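You operate a simulated robot arm through the tools that you are given. There is no shell and no other tool. Be economical: measure what you need, move in short steps, check, and stop when the job is done.

The job below is to be done with a simulated robot arm. You get a single attempt, and the scene is never put back.

## Task
Glue the loose plate rail back on the side table and tap it home.
Fine: brush glue over the middle of the seat between the dowels, brush back in its pot, rail on the dowels, then the mallet; it goes back where it lay. Set down upright: rubber mallet. A coat counts when it lies all over at full strength: go over it till it gets no stronger.
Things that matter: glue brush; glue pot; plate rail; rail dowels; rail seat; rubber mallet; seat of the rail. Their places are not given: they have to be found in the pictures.

Only the result counts: the job must be done as asked and must still hold three seconds after the hand-in. Knocking over, shifting, dropping, spilling or breaking anything else fails it.

## Robot
A 6-joint arm with a two-finger parallel gripper, fixed in place. Base frame: the origin is at the foot of the arm, x ahead of it, y to its left, z up; the work surface is at about z = 77. Units: cm, degrees, N and s.
With the tool pointing down near the work surface it reaches from about 42 to 86 cm from the base axis. Its first joint turns from -115.0 to 115.0 degrees. Payload 4.2 kg.
The TCP is the grasp point between the finger pads, 2.3 cm short of the fingertips. In the tool frame z runs along the fingers and y along their closing line. Largest opening 9.4 cm; finger width 3.8, thickness 1; the body of the gripper, 5.4 by 9.6 cm, starts 3.9 cm behind the TCP.
Orientation is that of the tool frame in the base frame, as a unit quaternion [x, y, z, w]. With the fingers straight down and closing along the base's y, the tool's x points along the base's -x, its y along +y and its z along -z.

## Interface
- The arm moves only by the tool send_rows. Its argument "increments" is a list that holds one entry, the list of rows, each a list of 7 numbers: the shift along the base's x, y, z in units of 25 mm (1.0 is 25 mm), then the turn, a rotation vector about the base's x, y, z in units of 6 degrees (1.0 is 6 degrees), then the opening, from 0 (shut) to 1 (fully open). In form: [[[dx, dy, dz, wx, wy, wz, jaw], ...]]. A call has 1 to 10 rows; each row shifts and turns the commanded pose from where the row before left it. A call with a number of a shift or a turn outside -1 to 1 is refused whole. A row lasts 0.2 s, in which the tool goes at most 5 cm and 8.6 degrees; a call with a longer step from one row to the next is refused whole, and so is a gripper value outside its range. Where a pose cannot be reached the arm comes as near as it can. A force on the tool above 40 N (or 10 N above the force at the start of the call, whichever is more), or a blocked arm, ends the call early, and 0.2 s more pass. Each finger travels about 10.8 cm/s and halts on what it meets, pressing with about 37 N; the grip force reading is that of the motor and also rises with nothing between the fingers. The clock runs only during rows and for 0.2 s after the last one: add rows that do not move to give the fingers time. It gives the time, the measured TCP pose, the force on the tool (base axes), the opening and the grip force at its end, in the units of the frame above (readings bear some noise), with the torque about the TCP (base axes, N m) and any sound that the robot's microphone picked up, and new pictures: "pictures" is both (left out), scene, wrist or none.
- Cameras (640 x 400 px; columns grow to the right, rows downward): "scene" is fixed at [4.95, -65.18, 155.58]; the picture's right is [0.57, -0.82, 0.00], its down [-0.54, -0.37, -0.76] and it looks along [0.62, 0.43, -0.65] (base axes); focal length 330 px, centre (320, 200). "wrist" rides on the gripper at [8.6, 1.6, -7.4] in the tool frame; the picture's right is [-0.18, 0.98, 0.00], its down [-0.58, -0.11, -0.81] and it looks along [-0.79, -0.15, 0.59] (tool axes); focal length 243 px, centre (320, 200).
- raise_lower(by): slides the trunk up (or, below 0, down) by that many cm; the arm rides with it, the base frame stays. It gives what a move gives, with no picture.
- measure_at(camera, pixels): for up to 12 pixels [column, row] of the newest picture of that camera ("zoom" is the newest enlarged one), the place [x, y, z] in the base frame of the surface seen there, good to about 0.2 cm. The clock stands still meanwhile.
- enlarge(camera, box): a new picture of the part [left, top, right, bottom] of that camera's present view, enlarged. The clock stands still meanwhile.
- finish_job(): hands the job in; it is judged then, once.

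Keep the steps short. Do not move on a guess: measure, check each grasp and each placing, and mend mistakes. In all there are 80 turns and 200 pictures (those below and enlarged ones count). Leave the gripper open and the arm clear of the work at the hand-in unless told otherwise, and finish with a single line.

The tools are called after "Emit:" as name(argument=value, ...) on one line, values as JSON. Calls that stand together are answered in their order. send_rows: Moves the arm, as the interface text tells. Its arguments: {"type":"object","properties":{"increments":{"type":"array"},"pictures":{"type":"string","enum":["both","scene","wrist","none"]}},"required":["increments"]} The other tools are called the same way: raise_lower (by) slides the trunk up or down; measure_at (camera, pixels) gives the place of the surface under pixels of a picture; enlarge (camera, box) takes an enlarged picture of a part of a camera's view; finish_job () hands the job in.

At the start:

```text
clock: 0.0
tool_pos: [50.48, -32.77, 111.02]
ee_rot: [0.0, 1.0, 0.001, 0.0]
ft_force: [0.2, 0.6, 0.5]
torque: [0.0, -0.03, 0.0]
gripper_width: 9.4
finger_force: 0.0
trunk travel left (down, up): [-75.0, 24.0]
```

scene: 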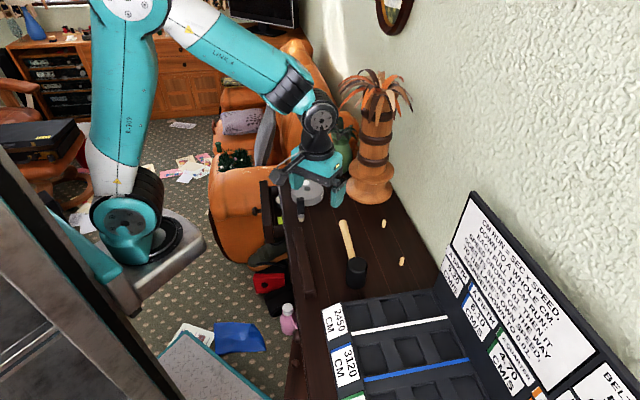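
wrist: 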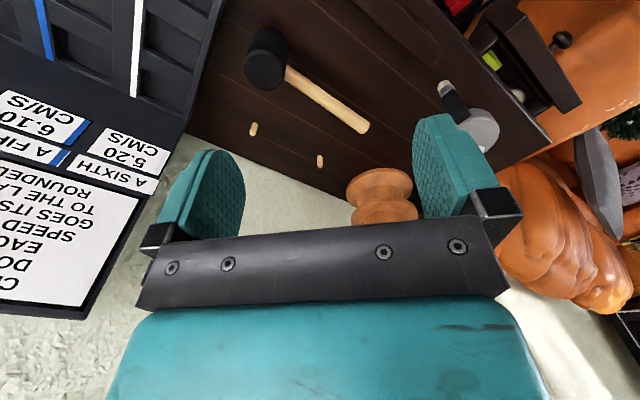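

I'll look closer at the table with the mallet, the pegs, the pot and the rail.

Emit:
enlarge(camera="scene", box=[260, 160, 450, 300])

Emit:
enlarge(camera="wrist", box=[180, 0, 580, 250])

Emit:
enlarge(camera="scene", box=[310, 180, 640, 400])

```text
2.86 times, centred on (355, 230) of scene
```

zoom: 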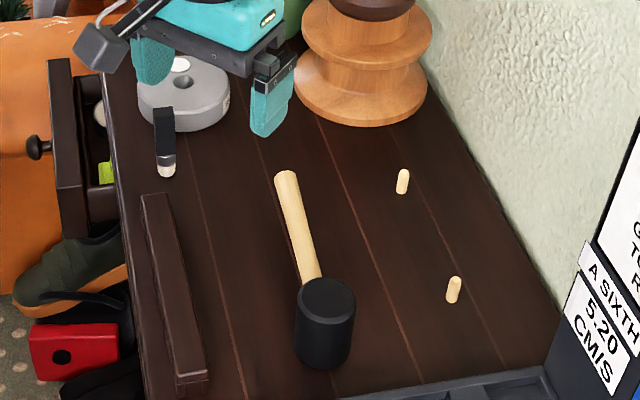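

```text
1.60 times, centred on (380, 125) of wrist
```

zoom: 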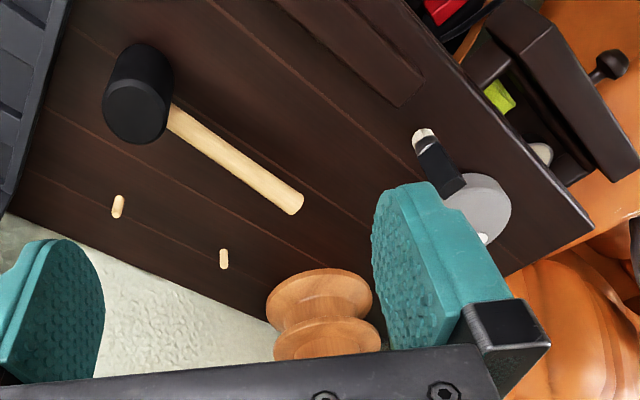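

```text
1.82 times, centred on (475, 290) of scene
```

zoom: 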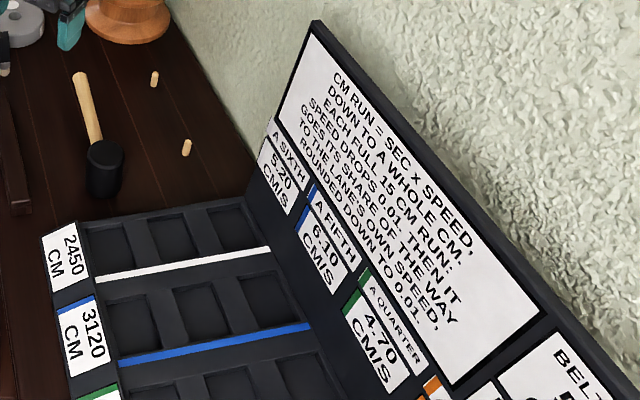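

The dowels seem to be at scene pixels (384,224) and (402,262), the pot at (311,190), the brush at (300,210). I'll measure them in an enlarged scene view.

Emit:
enlarge(camera="scene", box=[280, 160, 360, 230])

Emit:
measure_at(camera="scene", pixels=[[384, 220], [384, 226], [402, 258], [402, 265], [344, 222], [354, 252], [356, 265], [354, 282], [306, 230], [303, 228], [312, 290], [330, 250]])

```text
5.71 times, centred on (320, 195) of scene
```

zoom: 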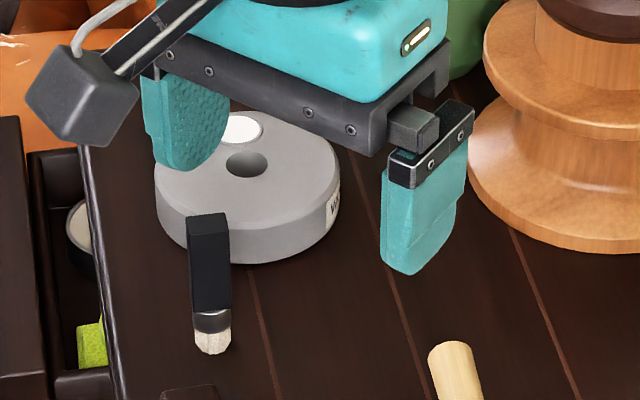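

```text
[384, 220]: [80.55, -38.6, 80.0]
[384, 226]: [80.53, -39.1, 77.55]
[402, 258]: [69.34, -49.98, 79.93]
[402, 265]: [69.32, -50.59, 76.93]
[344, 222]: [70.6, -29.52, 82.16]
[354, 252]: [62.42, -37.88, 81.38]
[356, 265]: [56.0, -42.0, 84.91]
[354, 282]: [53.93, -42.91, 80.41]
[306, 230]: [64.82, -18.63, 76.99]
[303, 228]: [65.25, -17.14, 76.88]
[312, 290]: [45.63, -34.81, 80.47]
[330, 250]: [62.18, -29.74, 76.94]
```

Measuring brush and pot points in this enlarged view.

Emit:
measure_at(camera="zoom", pixels=[[208, 220], [208, 255], [208, 300], [210, 322], [213, 348], [246, 165], [240, 128], [262, 180], [180, 195], [300, 150], [265, 258], [330, 175]])

Emit:
enlarge(camera="wrist", box=[390, 50, 550, 150])

```text
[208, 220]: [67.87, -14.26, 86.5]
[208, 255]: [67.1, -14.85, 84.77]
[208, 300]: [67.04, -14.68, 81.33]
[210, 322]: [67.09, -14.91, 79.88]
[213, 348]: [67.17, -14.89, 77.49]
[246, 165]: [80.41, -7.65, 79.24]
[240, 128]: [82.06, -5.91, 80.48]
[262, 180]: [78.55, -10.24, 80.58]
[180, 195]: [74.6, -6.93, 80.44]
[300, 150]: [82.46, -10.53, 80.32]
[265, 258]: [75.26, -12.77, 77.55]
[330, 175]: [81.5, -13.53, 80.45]
```

```text
4.00 times, centred on (470, 100) of wrist
```

zoom: 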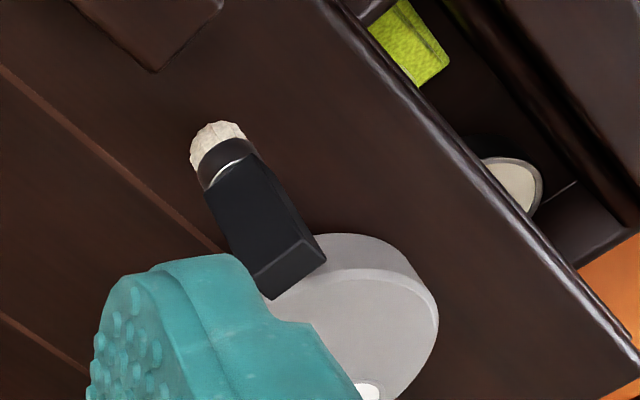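

The brush stands upright on its bristles near (67.5,-14.5); the gripper hides the pot. I'll move the hand +y 22 cm to see it clear of the fingers.

Emit:
send_rows(increments=[[[0, 1, 0, 0, 0, 0, 1], [0, 1, 0, 0, 0, 0, 1], [0, 1, 0, 0, 0, 0, 1], [0, 1, 0, 0, 0, 0, 1], [0, 1, 0, 0, 0, 0, 1], [0, 1, 0, 0, 0, 0, 1], [0, 1, 0, 0, 0, 0, 1], [0, 1, 0, 0, 0, 0, 1], [0, 1, 0, 0, 0, 0, 1]]], pictures="both")

Emit:
enlarge(camera="scene", box=[270, 150, 350, 200])

Emit:
enlarge(camera="wrist", box=[240, 0, 480, 150])

```text
clock: 2.0
tool_pos: [50.77, -10.28, 111.04]
ee_rot: [0.0, 1.0, 0.0, 0.0]
ft_force: [-0.6, -0.6, -0.1]
torque: [0.04, -0.01, 0.01]
gripper_width: 9.38
finger_force: 0.1
trunk travel left (down, up): [-75.0, 24.0]
```

scene: 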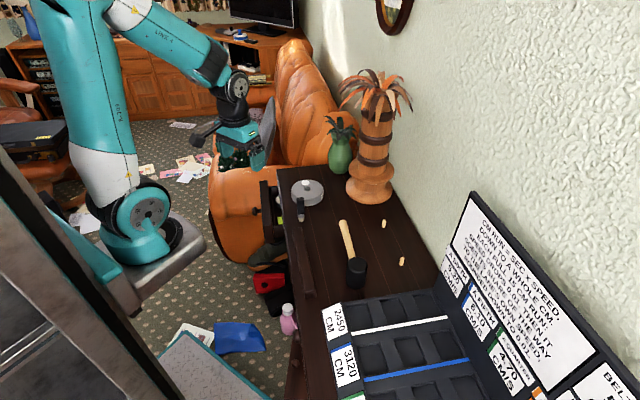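
wrist: 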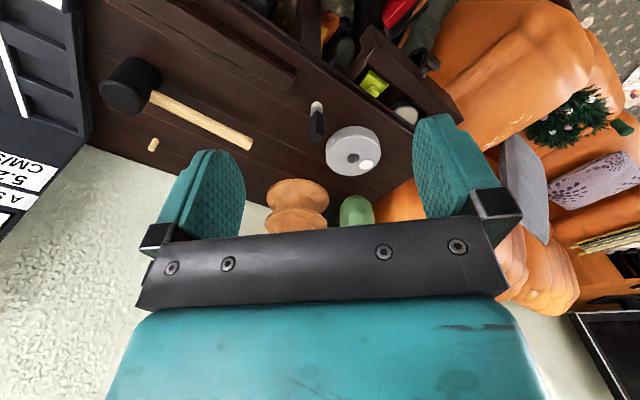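

```text
8.00 times, centred on (310, 175) of scene
```

zoom: 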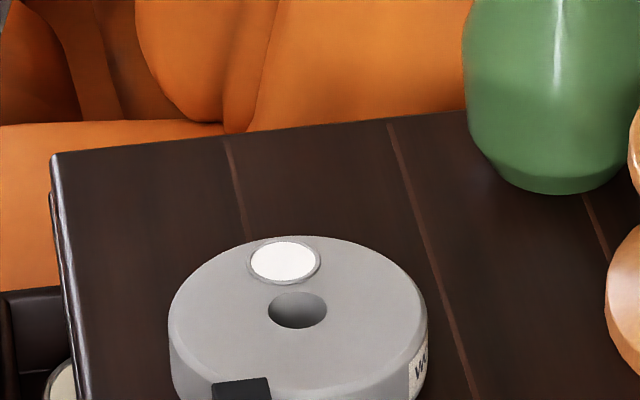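

```text
2.67 times, centred on (360, 75) of wrist
```

zoom: 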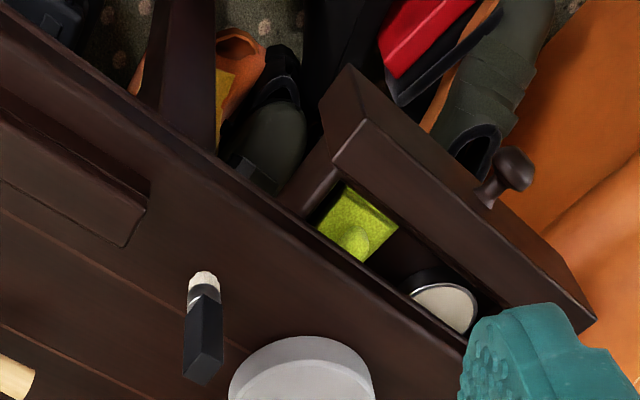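

The pot's label reads "WO…" (wood glue), with a central hole and a white disc. I'll measure the pot and then see the rail.

Emit:
enlarge(camera="scene", box=[280, 170, 340, 220])

Emit:
measure_at(camera="zoom", pixels=[[284, 111], [284, 125], [300, 165], [290, 175], [310, 155], [270, 165], [329, 165], [300, 150], [300, 183], [208, 215], [240, 215], [222, 370]])

Emit:
enlarge(camera="scene", box=[285, 210, 365, 310])

```text
8.00 times, centred on (310, 195) of scene
```

zoom: 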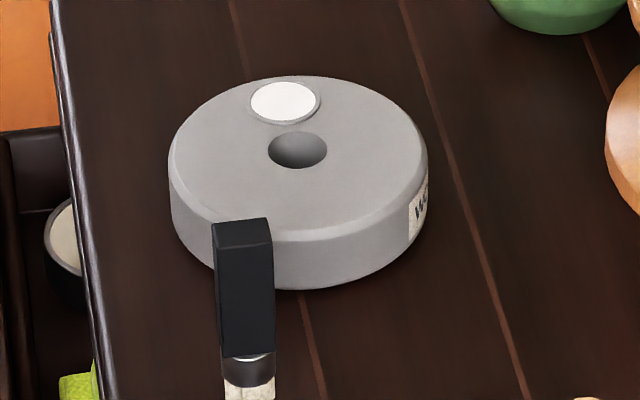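

```text
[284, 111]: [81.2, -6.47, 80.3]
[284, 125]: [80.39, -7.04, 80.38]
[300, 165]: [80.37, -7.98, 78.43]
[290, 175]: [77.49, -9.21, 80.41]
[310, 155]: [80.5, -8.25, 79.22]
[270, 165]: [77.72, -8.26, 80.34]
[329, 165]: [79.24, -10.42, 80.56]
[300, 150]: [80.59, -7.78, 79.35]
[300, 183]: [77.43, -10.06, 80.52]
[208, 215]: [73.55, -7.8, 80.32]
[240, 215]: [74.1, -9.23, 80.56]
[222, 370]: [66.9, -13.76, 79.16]
```

```text
4.00 times, centred on (325, 260) of scene
```

zoom: 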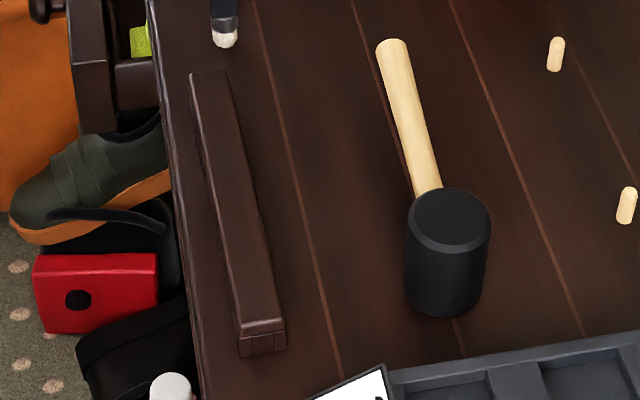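

Measuring rail corners, mallet and dowels in this enlarged picture.

Emit:
measure_at(camera="zoom", pixels=[[194, 76], [225, 74], [242, 330], [282, 326], [262, 345], [250, 200], [262, 280], [210, 150], [232, 290], [240, 351], [285, 347], [200, 130]])

Emit:
measure_at(camera="zoom", pixels=[[392, 46], [405, 100], [425, 170], [395, 150], [415, 215], [488, 215], [450, 195], [450, 240], [408, 280], [480, 280], [446, 312], [450, 215]])

Emit:
measure_at(camera="zoom", pixels=[[557, 40], [556, 55], [554, 69], [629, 190], [627, 205], [624, 221], [590, 130], [600, 120], [575, 140]])

Emit:
enlarge(camera="scene", box=[295, 270, 335, 305])

Emit:
enlarge(camera="scene", box=[370, 205, 420, 285])

```text
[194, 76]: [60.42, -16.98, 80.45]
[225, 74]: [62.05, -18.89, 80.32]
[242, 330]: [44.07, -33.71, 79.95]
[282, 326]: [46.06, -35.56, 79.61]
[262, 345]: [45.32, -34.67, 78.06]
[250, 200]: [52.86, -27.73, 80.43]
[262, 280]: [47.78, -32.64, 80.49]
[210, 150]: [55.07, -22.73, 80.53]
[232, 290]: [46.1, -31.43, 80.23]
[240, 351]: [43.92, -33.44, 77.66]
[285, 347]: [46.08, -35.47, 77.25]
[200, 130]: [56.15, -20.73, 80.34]
```

```text
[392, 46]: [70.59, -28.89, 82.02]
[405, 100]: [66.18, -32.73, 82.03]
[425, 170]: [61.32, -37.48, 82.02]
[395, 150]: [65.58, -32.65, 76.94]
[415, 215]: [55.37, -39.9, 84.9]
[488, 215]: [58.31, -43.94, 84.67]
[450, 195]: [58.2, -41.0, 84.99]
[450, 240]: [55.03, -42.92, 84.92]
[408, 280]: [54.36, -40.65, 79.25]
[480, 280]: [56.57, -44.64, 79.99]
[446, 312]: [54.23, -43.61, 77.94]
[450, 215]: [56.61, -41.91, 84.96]
```

```text
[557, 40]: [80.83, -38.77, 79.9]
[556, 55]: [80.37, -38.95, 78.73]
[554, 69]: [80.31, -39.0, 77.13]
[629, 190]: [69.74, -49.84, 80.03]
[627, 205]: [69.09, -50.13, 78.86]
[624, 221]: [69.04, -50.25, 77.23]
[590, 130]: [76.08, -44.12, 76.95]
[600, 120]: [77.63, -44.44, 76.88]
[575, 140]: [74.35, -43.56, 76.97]
```

```text
11.43 times, centred on (315, 288) of scene
```

zoom: 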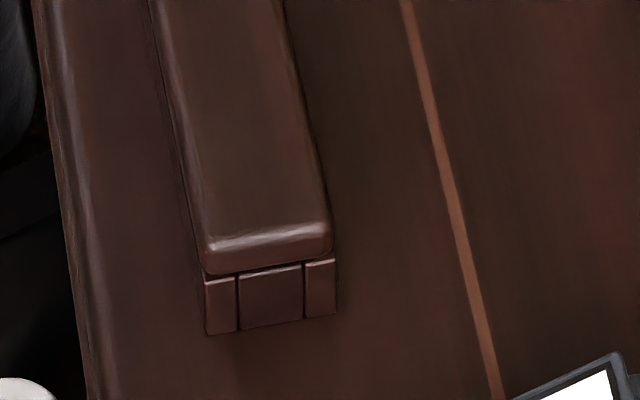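

```text
5.00 times, centred on (395, 245) of scene
```

zoom: 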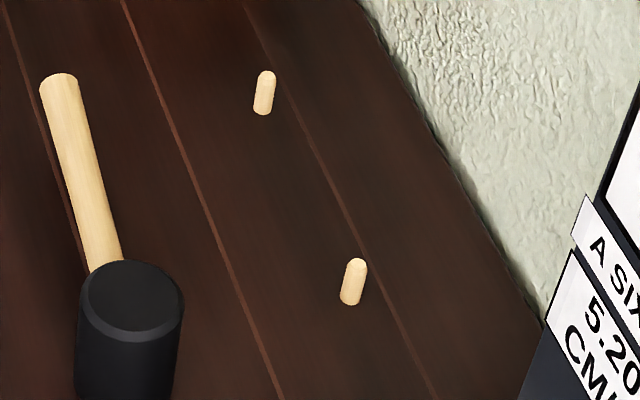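

Rail is about 23×2.7×3.5 cm at 45°, same direction as the dowel line. The seat lies near the reach limit (r≈87), so I'll check the arm's geometry before planning trunk height, and measure obstacles (wall, vase).

Emit:
measure_at(camera="scene", pixels=[[138, 213], [125, 125], [150, 275], [238, 90], [440, 235], [470, 295], [370, 190], [355, 195], [340, 160], [400, 180], [350, 330], [395, 310]])

Emit:
send_rows(increments=[[[1, -1, -0.5, 0, 0, 0, 1], [1, -1, -0.5, 0, 0, 0, 1], [1, -1, -0.5, 0, 0, 0, 1], [1, -1, -0.5, 0, 0, 0, 1], [1, -1, -0.5, 0, 0, 0, 1], [1, -1, -0.5, 0, 0, 0, 1], [1, -1, -0.5, 0, 0, 0, 1], [1, -1, -0.5, 0, 0, 0, 1], [1, -1, -0.5, 0, 0, 0, 1]]], pictures="both")

```text
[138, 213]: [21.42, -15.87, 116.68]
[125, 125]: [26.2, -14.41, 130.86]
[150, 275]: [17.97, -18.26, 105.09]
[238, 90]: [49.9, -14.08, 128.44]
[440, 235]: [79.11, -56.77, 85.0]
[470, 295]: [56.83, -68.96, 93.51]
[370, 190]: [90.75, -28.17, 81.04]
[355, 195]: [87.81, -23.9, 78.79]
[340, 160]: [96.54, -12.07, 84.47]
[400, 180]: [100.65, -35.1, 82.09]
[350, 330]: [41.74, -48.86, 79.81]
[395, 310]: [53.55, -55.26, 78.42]
```

```text
clock: 4.0
tool_pos: [73.18, -32.76, 99.69]
ee_rot: [-0.002, 1.0, -0.001, 0.0]
ft_force: [-0.9, -0.1, 0.4]
torque: [0.03, 0.0, 0.01]
gripper_width: 9.41
finger_force: 0.0
trunk travel left (down, up): [-75.0, 24.0]
```

scene: 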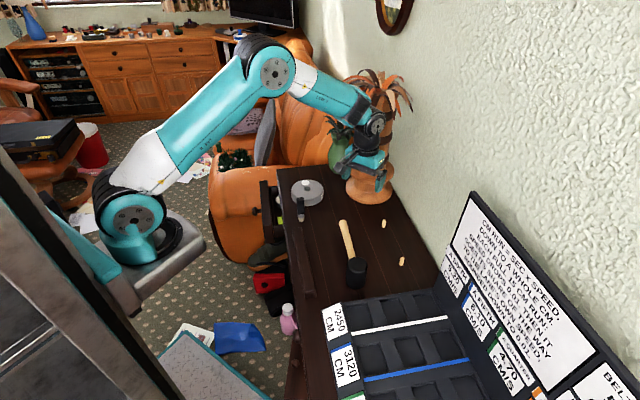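
wrist: 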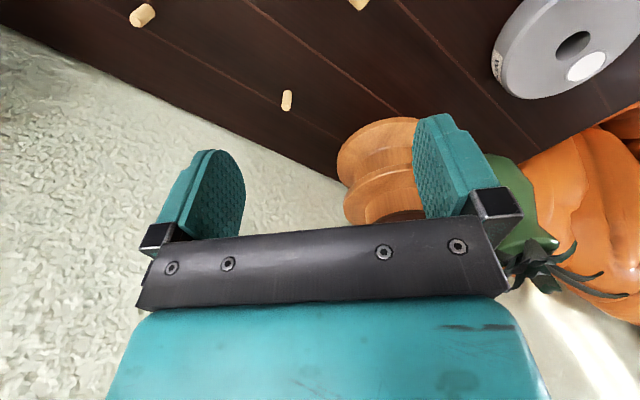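

Reach is fine here so far. Next the brush: I enlarge it to find its handle's orientation.

Emit:
enlarge(camera="scene", box=[285, 185, 317, 225])

```text
10.00 times, centred on (301, 205) of scene
```

zoom: 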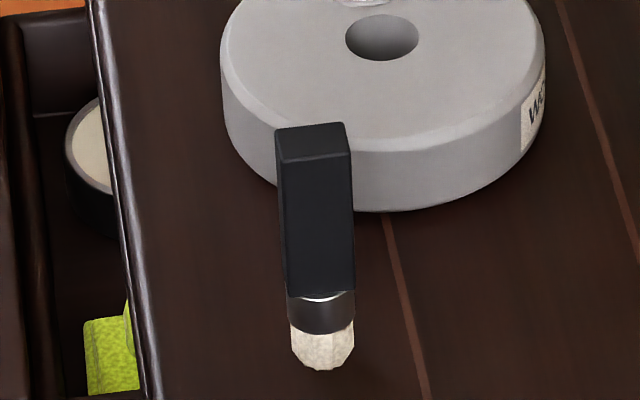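

Emit:
measure_at(camera="zoom", pixels=[[281, 156], [348, 152], [281, 132], [340, 127], [315, 142], [285, 200], [345, 200], [318, 200], [318, 270], [320, 310], [322, 345], [322, 366]])

```text
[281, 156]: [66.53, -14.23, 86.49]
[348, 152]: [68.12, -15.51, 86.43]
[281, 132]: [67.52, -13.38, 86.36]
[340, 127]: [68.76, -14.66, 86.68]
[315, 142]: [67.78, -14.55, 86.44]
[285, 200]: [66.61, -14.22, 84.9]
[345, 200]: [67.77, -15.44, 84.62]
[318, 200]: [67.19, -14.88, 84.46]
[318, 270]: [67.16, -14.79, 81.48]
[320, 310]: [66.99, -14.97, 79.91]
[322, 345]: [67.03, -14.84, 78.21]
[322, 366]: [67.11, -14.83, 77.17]
```

Handle about 2.1×1.2 cm, centre (67.7,-14.5), wide faces along about -40°. I go above it at z≈99 and turn -43° so the fingers close on the wide faces.

Emit:
send_rows(increments=[[[-0.275, 0.913, 0, 0, 0, -0.896, 1], [-0.275, 0.913, 0, 0, 0, -0.896, 1], [-0.275, 0.913, 0, 0, 0, -0.896, 1], [-0.275, 0.913, 0, 0, 0, -0.896, 1], [-0.275, 0.913, 0, 0, 0, -0.896, 1], [-0.275, 0.913, 0, 0, 0, -0.896, 1], [-0.275, 0.913, 0, 0, 0, -0.896, 1], [-0.275, 0.913, 0, 0, 0, -0.896, 1], [0, 0, -1, 0, 0, 0, 1], [0, 0, -1, 0, 0, 0, 1]]], pictures="both")

```text
clock: 6.2
tool_pos: [67.42, -14.68, 94.7]
ee_rot: [0.367, 0.93, 0.001, 0.0]
ft_force: [-0.7, 1.0, 0.4]
torque: [0.0, -0.03, -0.01]
gripper_width: 9.4
finger_force: 0.1
trunk travel left (down, up): [-75.0, 24.0]
```

scene: 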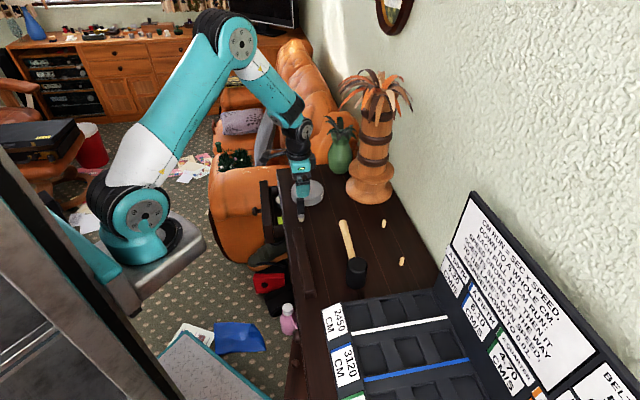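
wrist: 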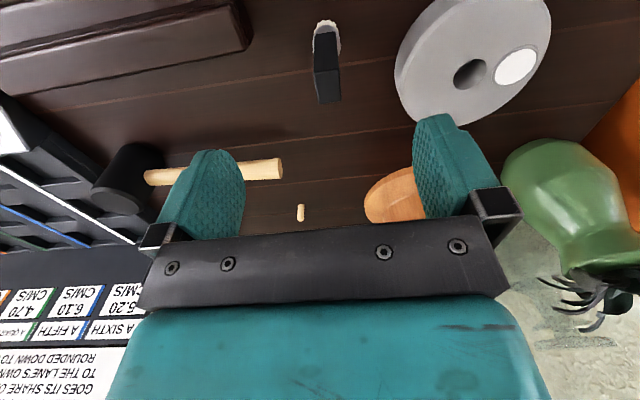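

Check brush top from the wrist view.

Emit:
measure_at(camera="wrist", pixels=[[328, 85], [318, 80], [336, 68], [322, 98], [338, 98], [328, 70], [316, 75], [339, 75], [470, 73], [516, 68]])

Emit:
enlarge(camera="wrist", box=[296, 10, 360, 110])

```text
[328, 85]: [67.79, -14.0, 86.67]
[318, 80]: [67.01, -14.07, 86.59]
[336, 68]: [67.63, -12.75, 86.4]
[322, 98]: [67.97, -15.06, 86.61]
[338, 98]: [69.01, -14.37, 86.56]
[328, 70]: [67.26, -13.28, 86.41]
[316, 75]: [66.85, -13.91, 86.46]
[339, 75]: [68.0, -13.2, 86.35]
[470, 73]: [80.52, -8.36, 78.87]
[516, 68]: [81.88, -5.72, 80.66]
```

```text
4.00 times, centred on (328, 60) of wrist
```

zoom: 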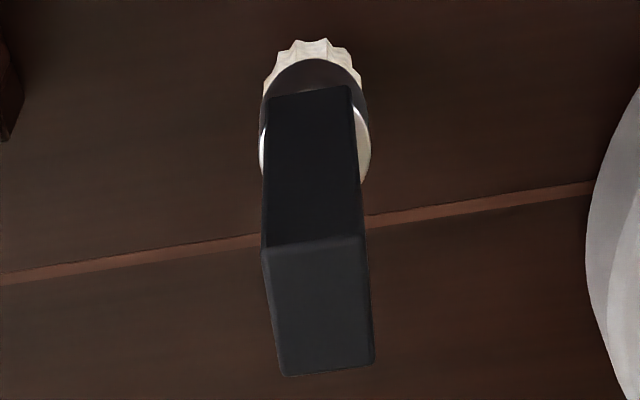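

Brush centre ≈ (67.8,-14.2). I shift slightly, come down to z≈84.2 and close.

Emit:
send_rows(increments=[[[0.15, 0.17, -1, 0, 0, 0, 1], [0, 0, -1, 0, 0, 0, 1], [0, 0, -1, 0, 0, 0, 1], [0, 0, -0.8, 0, 0, 0, 1], [0, 0, -0.4, 0, 0, 0, 1], [0, 0, 0, 0, 0, 0, 1]]], pictures="wrist")

```text
clock: 7.6
tool_pos: [67.94, -14.21, 84.23]
ee_rot: [0.367, 0.93, -0.001, 0.0]
ft_force: [0.7, 0.0, -0.4]
torque: [0.01, -0.02, 0.01]
gripper_width: 9.42
finger_force: 0.0
trunk travel left (down, up): [-75.0, 24.0]
```

wrist: 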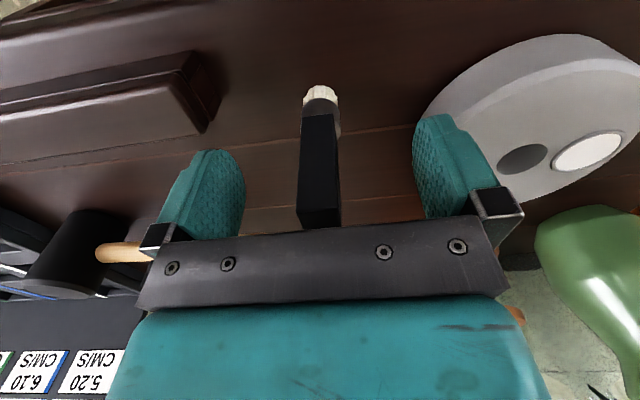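

The handle is between the fingers. Closing.

Emit:
send_rows(increments=[[[0, 0, 0, 0, 0, 0, 0.5], [0, 0, 0, 0, 0, 0, 0.3], [0, 0, 0, 0, 0, 0, 0.1], [0, 0, 0, 0, 0, 0, 0], [0, 0, 0, 0, 0, 0, 0], [0, 0, 0, 0, 0, 0, 0]]], pictures="wrist")

```text
clock: 9.0
tool_pos: [67.95, -14.18, 84.2]
ee_rot: [0.367, 0.93, 0.0, 0.0]
ft_force: [-0.5, 0.2, -0.4]
torque: [-0.01, -0.02, -0.02]
gripper_width: 1.61
finger_force: 36.8
trunk travel left (down, up): [-75.0, 24.0]
```

wrist: 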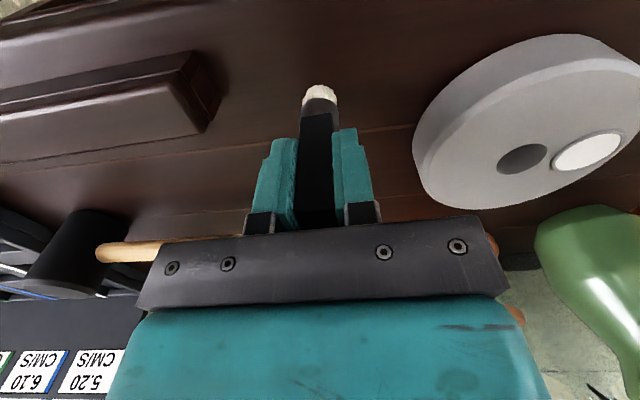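

Gripped (1.6 cm). Measure the hole's rim and white disc in this wrist view, then lift.

Emit:
measure_at(camera="wrist", pixels=[[492, 161], [553, 155], [521, 176], [525, 140], [522, 159], [515, 165], [585, 152], [550, 160], [622, 140], [588, 132], [585, 172], [470, 160]])

Emit:
enlarge(camera="wrist", box=[400, 20, 640, 220])

Emit:
send_rows(increments=[[[0, 0, 0.5, 0, 0, 0, 0], [0, 0, 1, 0, 0, 0, 0], [0, 0, 1, 0, 0, 0, 0], [0, 0, 0.5, 0, 0, 0, 0]]], pictures="both")

```text
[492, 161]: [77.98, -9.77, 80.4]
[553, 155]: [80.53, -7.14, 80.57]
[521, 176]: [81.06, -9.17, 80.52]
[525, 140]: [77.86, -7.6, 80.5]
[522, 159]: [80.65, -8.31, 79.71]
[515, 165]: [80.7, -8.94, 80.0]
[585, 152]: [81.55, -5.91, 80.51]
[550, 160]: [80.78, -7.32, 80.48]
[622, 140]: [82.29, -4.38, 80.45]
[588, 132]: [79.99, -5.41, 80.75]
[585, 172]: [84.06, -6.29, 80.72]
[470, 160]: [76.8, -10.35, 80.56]
```

```text
2.00 times, centred on (520, 120) of wrist
```

zoom: 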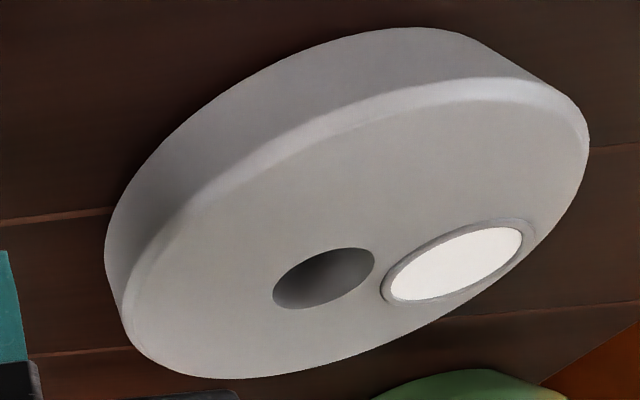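

```text
clock: 10.0
tool_pos: [67.85, -14.14, 91.75]
ee_rot: [0.366, 0.931, 0.0, 0.0]
ft_force: [-0.1, -0.4, 0.0]
torque: [-0.02, -0.01, 0.02]
gripper_width: 1.61
finger_force: 37.0
trunk travel left (down, up): [-75.0, 24.0]
```

scene: 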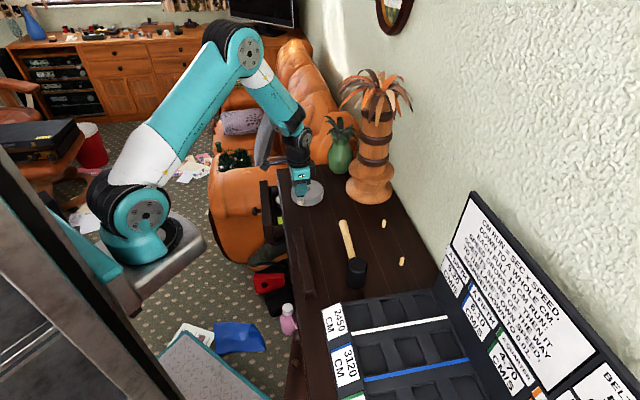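
wrist: 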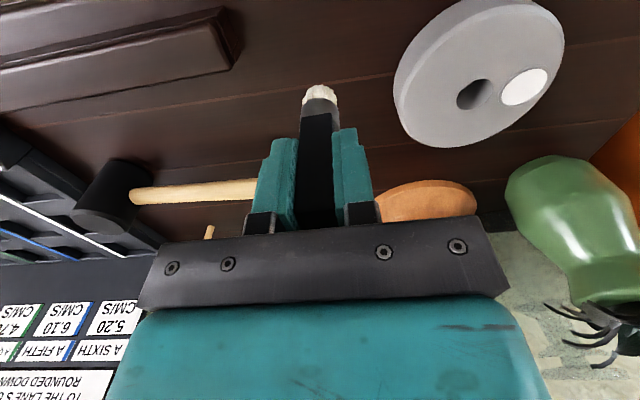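

The brush hangs under the TCP, tip ≈7.15 cm below it. Hole centre (79.3,-8.45), white glue well (81.9,-5.7). I move above the hole first and look.

Emit:
send_rows(increments=[[[0.916, 0.456, 0, 0, 0, 0, 0], [0.916, 0.456, 0, 0, 0, 0, 0], [0.916, 0.456, 0, 0, 0, 0, 0], [0.916, 0.456, 0, 0, 0, 0, 0], [0.916, 0.456, 0, 0, 0, 0, 0], [0, 0, -0.6, 0, 0, 0, 0], [0, 0, -0.5, 0, 0, 0, 0], [0, 0, 0, 0, 0, 0, 0]]], pictures="both")

Emit:
enlarge(camera="scene", box=[285, 160, 335, 210])

Emit:
enlarge(camera="wrist", box=[240, 50, 400, 150])

```text
clock: 11.8
tool_pos: [79.54, -8.47, 88.95]
ee_rot: [0.367, 0.93, 0.0, 0.0]
ft_force: [-0.2, 0.8, -0.9]
torque: [0.02, 0.02, 0.01]
gripper_width: 1.61
finger_force: 36.3
trunk travel left (down, up): [-75.0, 24.0]
```

scene: 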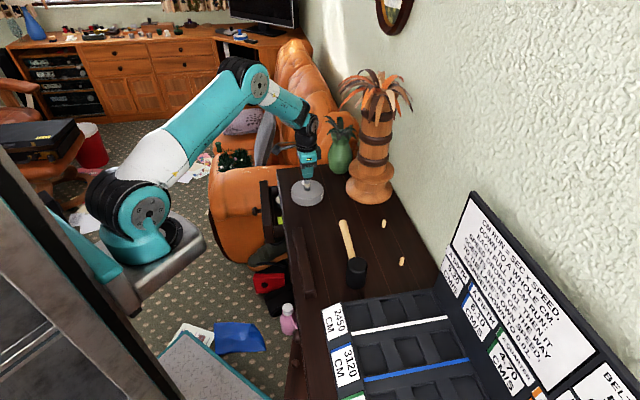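
wrist: 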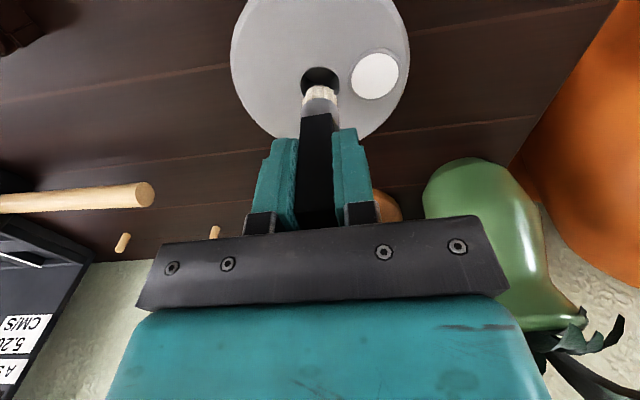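

```text
8.00 times, centred on (310, 185) of scene
```

zoom: 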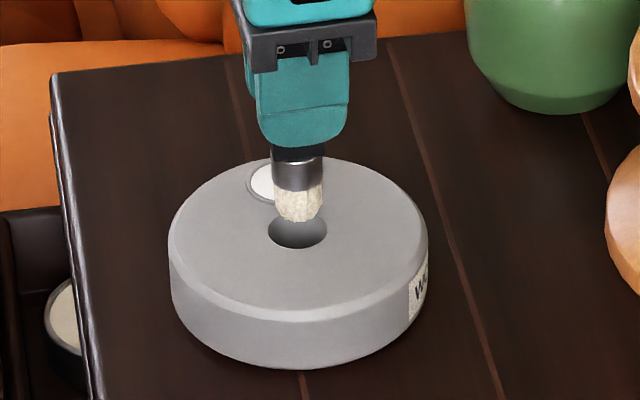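

```text
4.00 times, centred on (320, 100) of wrist
```

zoom: 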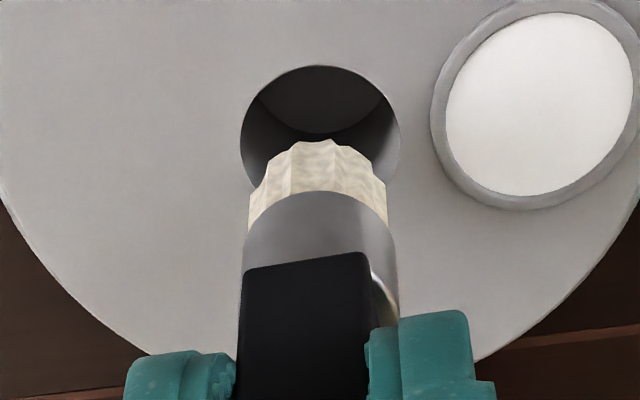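

The bristles line up with the hole. I lower slowly about 3 cm, watching force.

Emit:
send_rows(increments=[[[-0.05, 0, -0.3, 0, 0, 0, 0], [0, 0, -0.3, 0, 0, 0, 0], [0, 0, -0.3, 0, 0, 0, 0], [0, 0, -0.3, 0, 0, 0, 0], [0, 0, 0, 0, 0, 0, 0]]], pictures="scene")

Emit:
enlarge(camera="scene", box=[285, 160, 335, 210])

```text
clock: 13.0
tool_pos: [79.27, -8.39, 85.99]
ee_rot: [0.366, 0.931, 0.0, 0.0]
ft_force: [0.8, 0.5, -0.6]
torque: [0.03, 0.0, 0.02]
gripper_width: 1.62
finger_force: 37.3
trunk travel left (down, up): [-75.0, 24.0]
```

scene: 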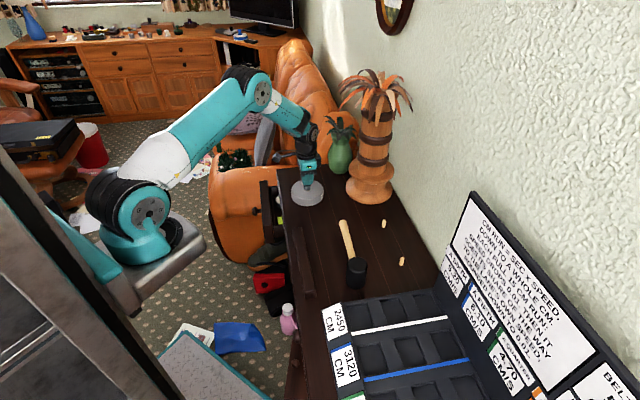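

```text
8.00 times, centred on (310, 185) of scene
```

zoom: 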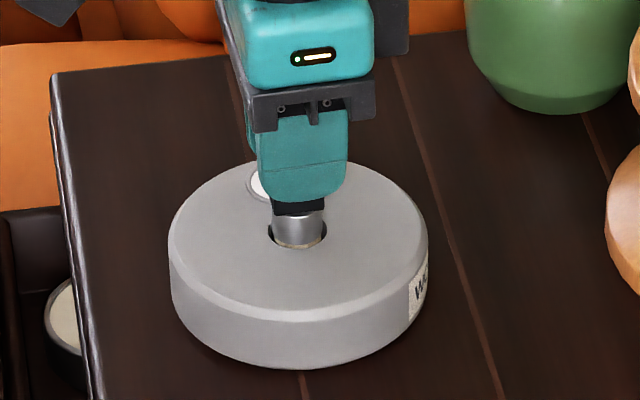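

It enters freely. I go a bit deeper in small steps to find the bottom.

Emit:
send_rows(increments=[[[0, 0, -0.15, 0, 0, 0, 0], [0, 0, -0.15, 0, 0, 0, 0], [0, 0, -0.15, 0, 0, 0, 0], [0, 0, -0.1, 0, 0, 0, 0], [0, 0, 0, 0, 0, 0, 0]]], pictures="none")

```text
clock: 14.2
tool_pos: [79.39, -8.57, 84.89]
ee_rot: [0.366, 0.931, 0.001, 0.002]
ft_force: [-0.8, 2.0, 19.6]
torque: [0.15, 0.16, 0.04]
gripper_width: 1.63
finger_force: 36.7
trunk travel left (down, up): [-75.0, 24.0]
```

Bottom found at TCP ≈ 85.0. I raise it and look at the bristles.

Emit:
send_rows(increments=[[[0, 0, 0.3, 0, 0, 0, 0], [0, 0, 1, 0, 0, 0, 0], [0, 0, 1, 0, 0, 0, 0], [0, 0, 0.5, 0, 0, 0, 0], [0, 0, 0, 0, 0, 0, 0]]], pictures="both")

Emit:
enlarge(camera="scene", box=[285, 150, 335, 200])

Emit:
enlarge(camera="wrist", box=[240, 50, 400, 150])

```text
clock: 15.4
tool_pos: [79.33, -8.47, 91.55]
ee_rot: [0.367, 0.93, -0.001, -0.001]
ft_force: [-0.9, -0.3, 0.4]
torque: [0.03, -0.01, 0.0]
gripper_width: 1.62
finger_force: 37.2
trunk travel left (down, up): [-75.0, 24.0]
```

scene: 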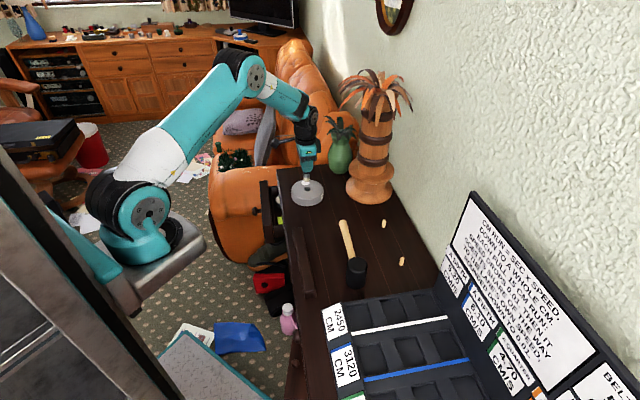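
wrist: 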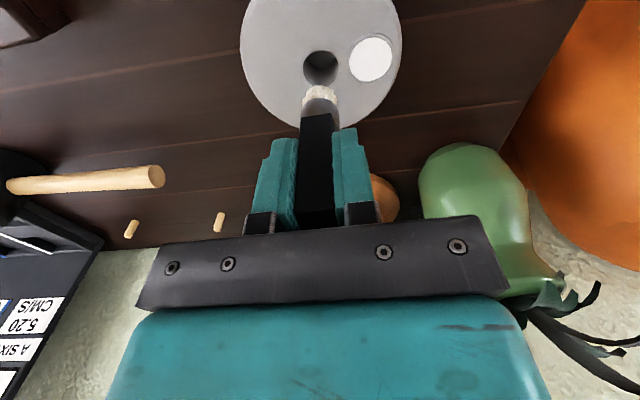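

```text
8.00 times, centred on (310, 175) of scene
```

zoom: 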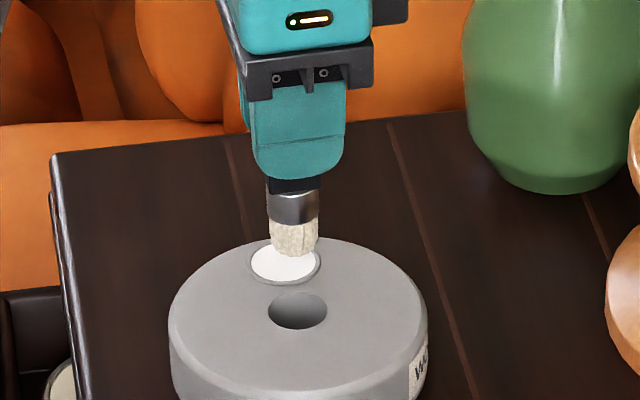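

```text
4.00 times, centred on (320, 100) of wrist
```

zoom: 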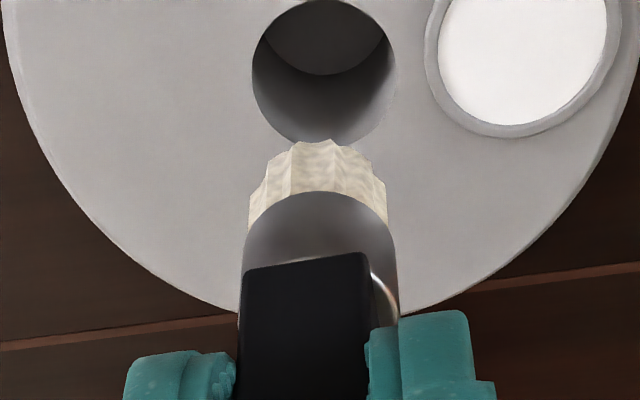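

Bristles unchanged, the hole is dry: it is the brush's stand. The white disc is the glue; I move over it and lower onto it gently.

Emit:
send_rows(increments=[[[0.5, 0.55, 0, 0, 0, 0, 0], [0.53, 0.55, 0, 0, 0, 0, 0], [0, 0, -0.8, 0, 0, 0, 0], [0, 0, -0.4, 0, 0, 0, 0], [0, 0, -0.2, 0, 0, 0, 0], [0, 0, -0.12, 0, 0, 0, 0], [0, 0, 0, 0, 0, 0, 0]]], pictures="both")

Emit:
enlarge(camera="wrist", box=[240, 50, 400, 150])

Emit:
enlarge(camera="scene", box=[285, 150, 335, 200])

```text
clock: 17.0
tool_pos: [81.78, -5.61, 87.85]
ee_rot: [0.367, 0.93, 0.0, 0.0]
ft_force: [-1.9, -0.3, 3.3]
torque: [-0.02, 0.09, -0.02]
gripper_width: 1.61
finger_force: 37.1
trunk travel left (down, up): [-75.0, 24.0]
```

scene: 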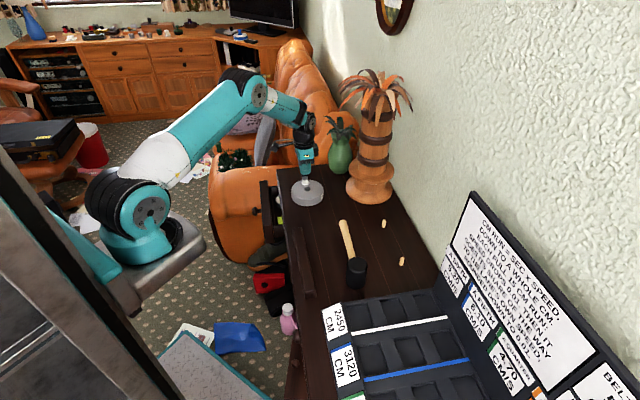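
wrist: 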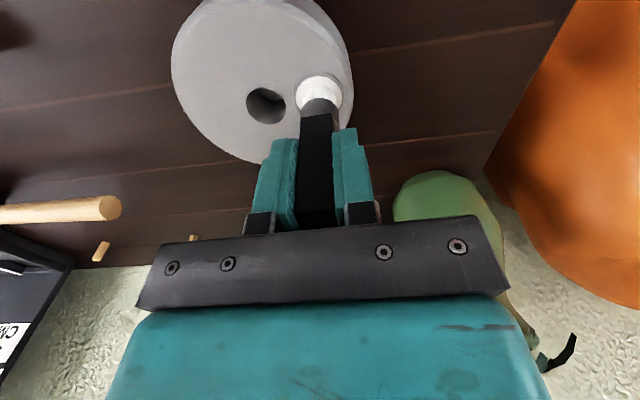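

```text
4.00 times, centred on (320, 100) of wrist
```

zoom: 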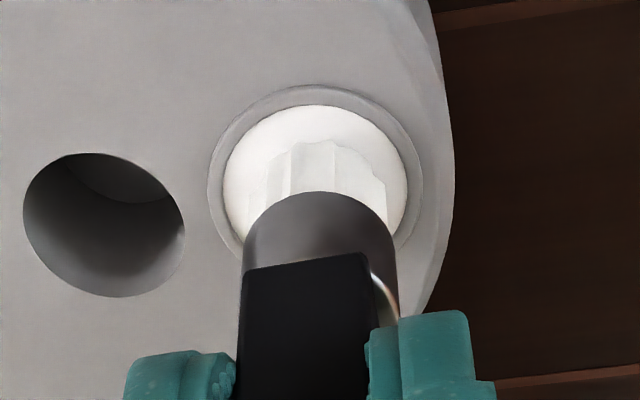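

```text
8.00 times, centred on (310, 175) of scene
```

zoom: 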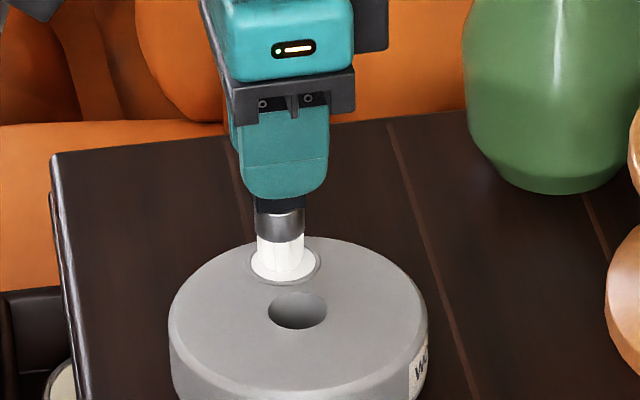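

Bristles turned wet white — loaded. I raise and carry it around the vase toward the seat.

Emit:
send_rows(increments=[[[0, 0, 0.6, 0, 0, 0, 0], [0, 0, 1, 0, 0, 0, 0], [-1, -1, 0, 0, 0, 0, 0], [-1, -1, 0, 0, 0, 0, 0], [-1, -1, 0, 0, 0, 0, 0], [-1, -1, 0, 0, 0, 0, 0], [-1, -1, 0, 0, 0, 0, 0], [0, -1, 0, 0, 0, 0, 0], [0, -1, 0, 0, 0, 0, 0], [0, -1, 0, 0, 0, 0, 0]]], pictures="none")

Emit:
send_rows(increments=[[[0.285, -0.95, 0, 0, 0, 0, 0], [0.285, -0.95, 0, 0, 0, 0, 0], [0.285, -0.95, 0, 0, 0, 0, 0], [0.285, -0.95, 0, 0, 0, 0, 0], [0.285, -0.95, 0, 0, 0, 0, 0], [0.285, -0.95, 0, 0, 0, 0, 0], [0.285, -0.95, 0, 0, 0, 0, 0], [0.285, -0.95, 0, 0, 0, 0, 0], [0, 0, 0, 0, 0, 0, 0]]], pictures="both")

```text
clock: 19.2
tool_pos: [69.38, -25.55, 91.84]
ee_rot: [0.366, 0.93, 0.0, 0.0]
ft_force: [0.7, -0.1, -0.8]
torque: [-0.01, -0.01, 0.01]
gripper_width: 1.59
finger_force: 37.0
trunk travel left (down, up): [-75.0, 24.0]
```

```text
clock: 21.2
tool_pos: [75.08, -44.62, 91.83]
ee_rot: [0.366, 0.931, 0.001, -0.001]
ft_force: [0.7, 0.4, -0.9]
torque: [0.03, 0.02, 0.01]
gripper_width: 1.6
finger_force: 36.5
trunk travel left (down, up): [-75.0, 24.0]
```

scene: 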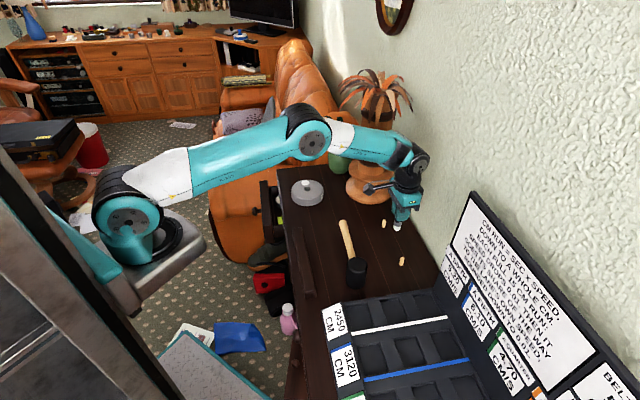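
wrist: 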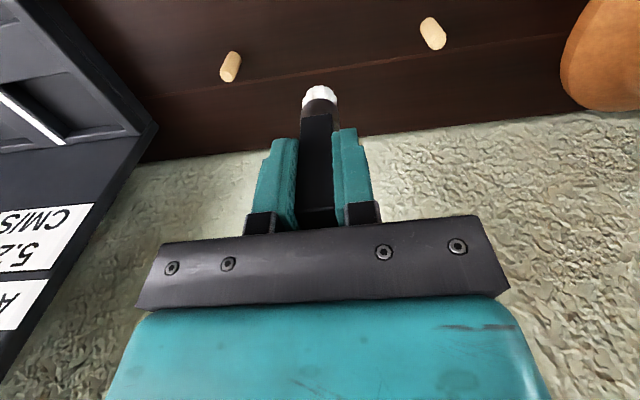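

Reached. Measure both dowels from the wrist to refine the seat line.

Emit:
measure_at(camera="wrist", pixels=[[228, 75], [231, 60], [235, 53], [436, 42], [432, 33], [427, 22], [320, 70], [330, 50]])

Emit:
enlarge(camera="wrist", box=[200, 0, 460, 130])

```text
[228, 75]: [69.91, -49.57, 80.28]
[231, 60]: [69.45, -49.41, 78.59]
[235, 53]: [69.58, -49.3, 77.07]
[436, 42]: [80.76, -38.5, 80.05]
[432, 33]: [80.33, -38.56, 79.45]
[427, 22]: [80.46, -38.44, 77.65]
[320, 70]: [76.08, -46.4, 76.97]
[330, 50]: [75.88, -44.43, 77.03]
```

```text
2.46 times, centred on (330, 65) of wrist
```

zoom: 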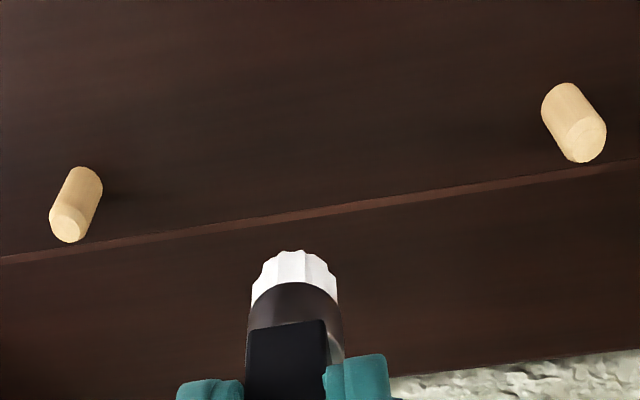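

Dowels at about (80.75,-38.65) and (69.5,-49.85); middle (75.1,-44.25). I'll first touch down at the middle and check contact.

Emit:
send_rows(increments=[[[0, 0.14, -1, 0, 0, 0, 0], [0, 0, -1, 0, 0, 0, 0], [0, 0, -0.7, 0, 0, 0, 0], [0, 0, -0.2, 0, 0, 0, 0], [0, 0, -0.1, 0, 0, 0, 0], [0, 0, 0, 0, 0, 0, 0]]], pictures="both")

Emit:
enlarge(camera="wrist", box=[200, 0, 460, 130])

Emit:
enlarge(camera="scene", box=[370, 200, 430, 280])

```text
clock: 22.6
tool_pos: [75.04, -44.46, 84.25]
ee_rot: [0.366, 0.93, 0.0, 0.0]
ft_force: [1.4, -0.8, -0.1]
torque: [0.01, -0.01, 0.0]
gripper_width: 1.61
finger_force: 37.3
trunk travel left (down, up): [-75.0, 24.0]
```

scene: 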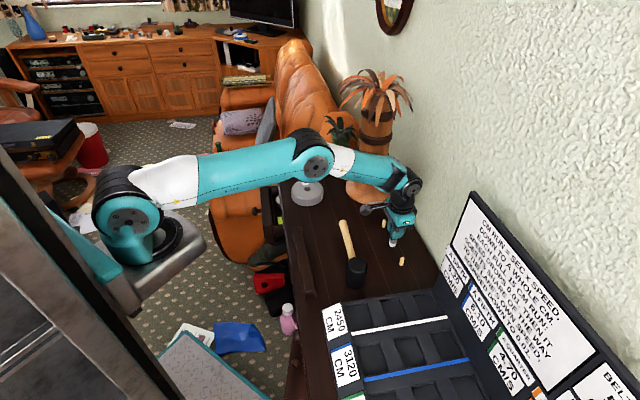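
wrist: 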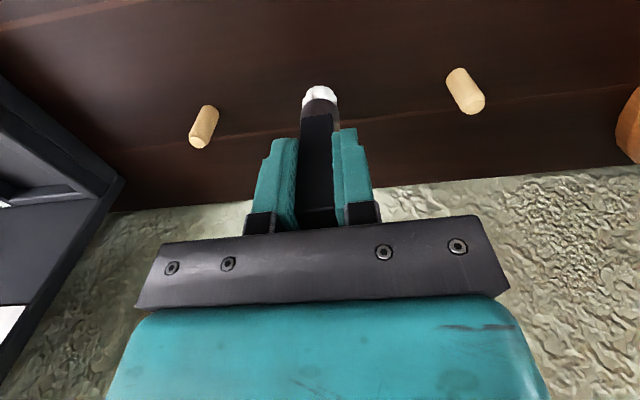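

```text
2.46 times, centred on (330, 65) of wrist
```

zoom: 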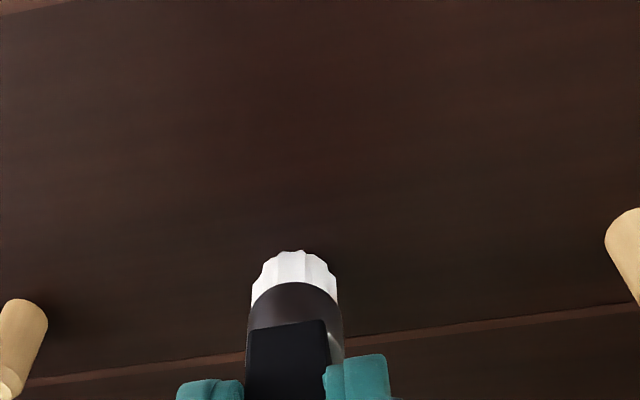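

```text
5.00 times, centred on (400, 240) of scene
```

zoom: 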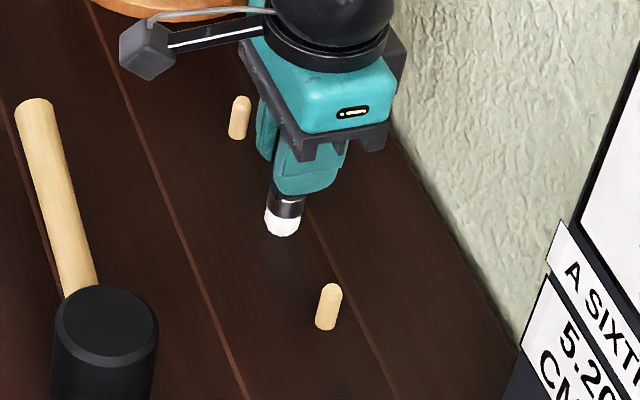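

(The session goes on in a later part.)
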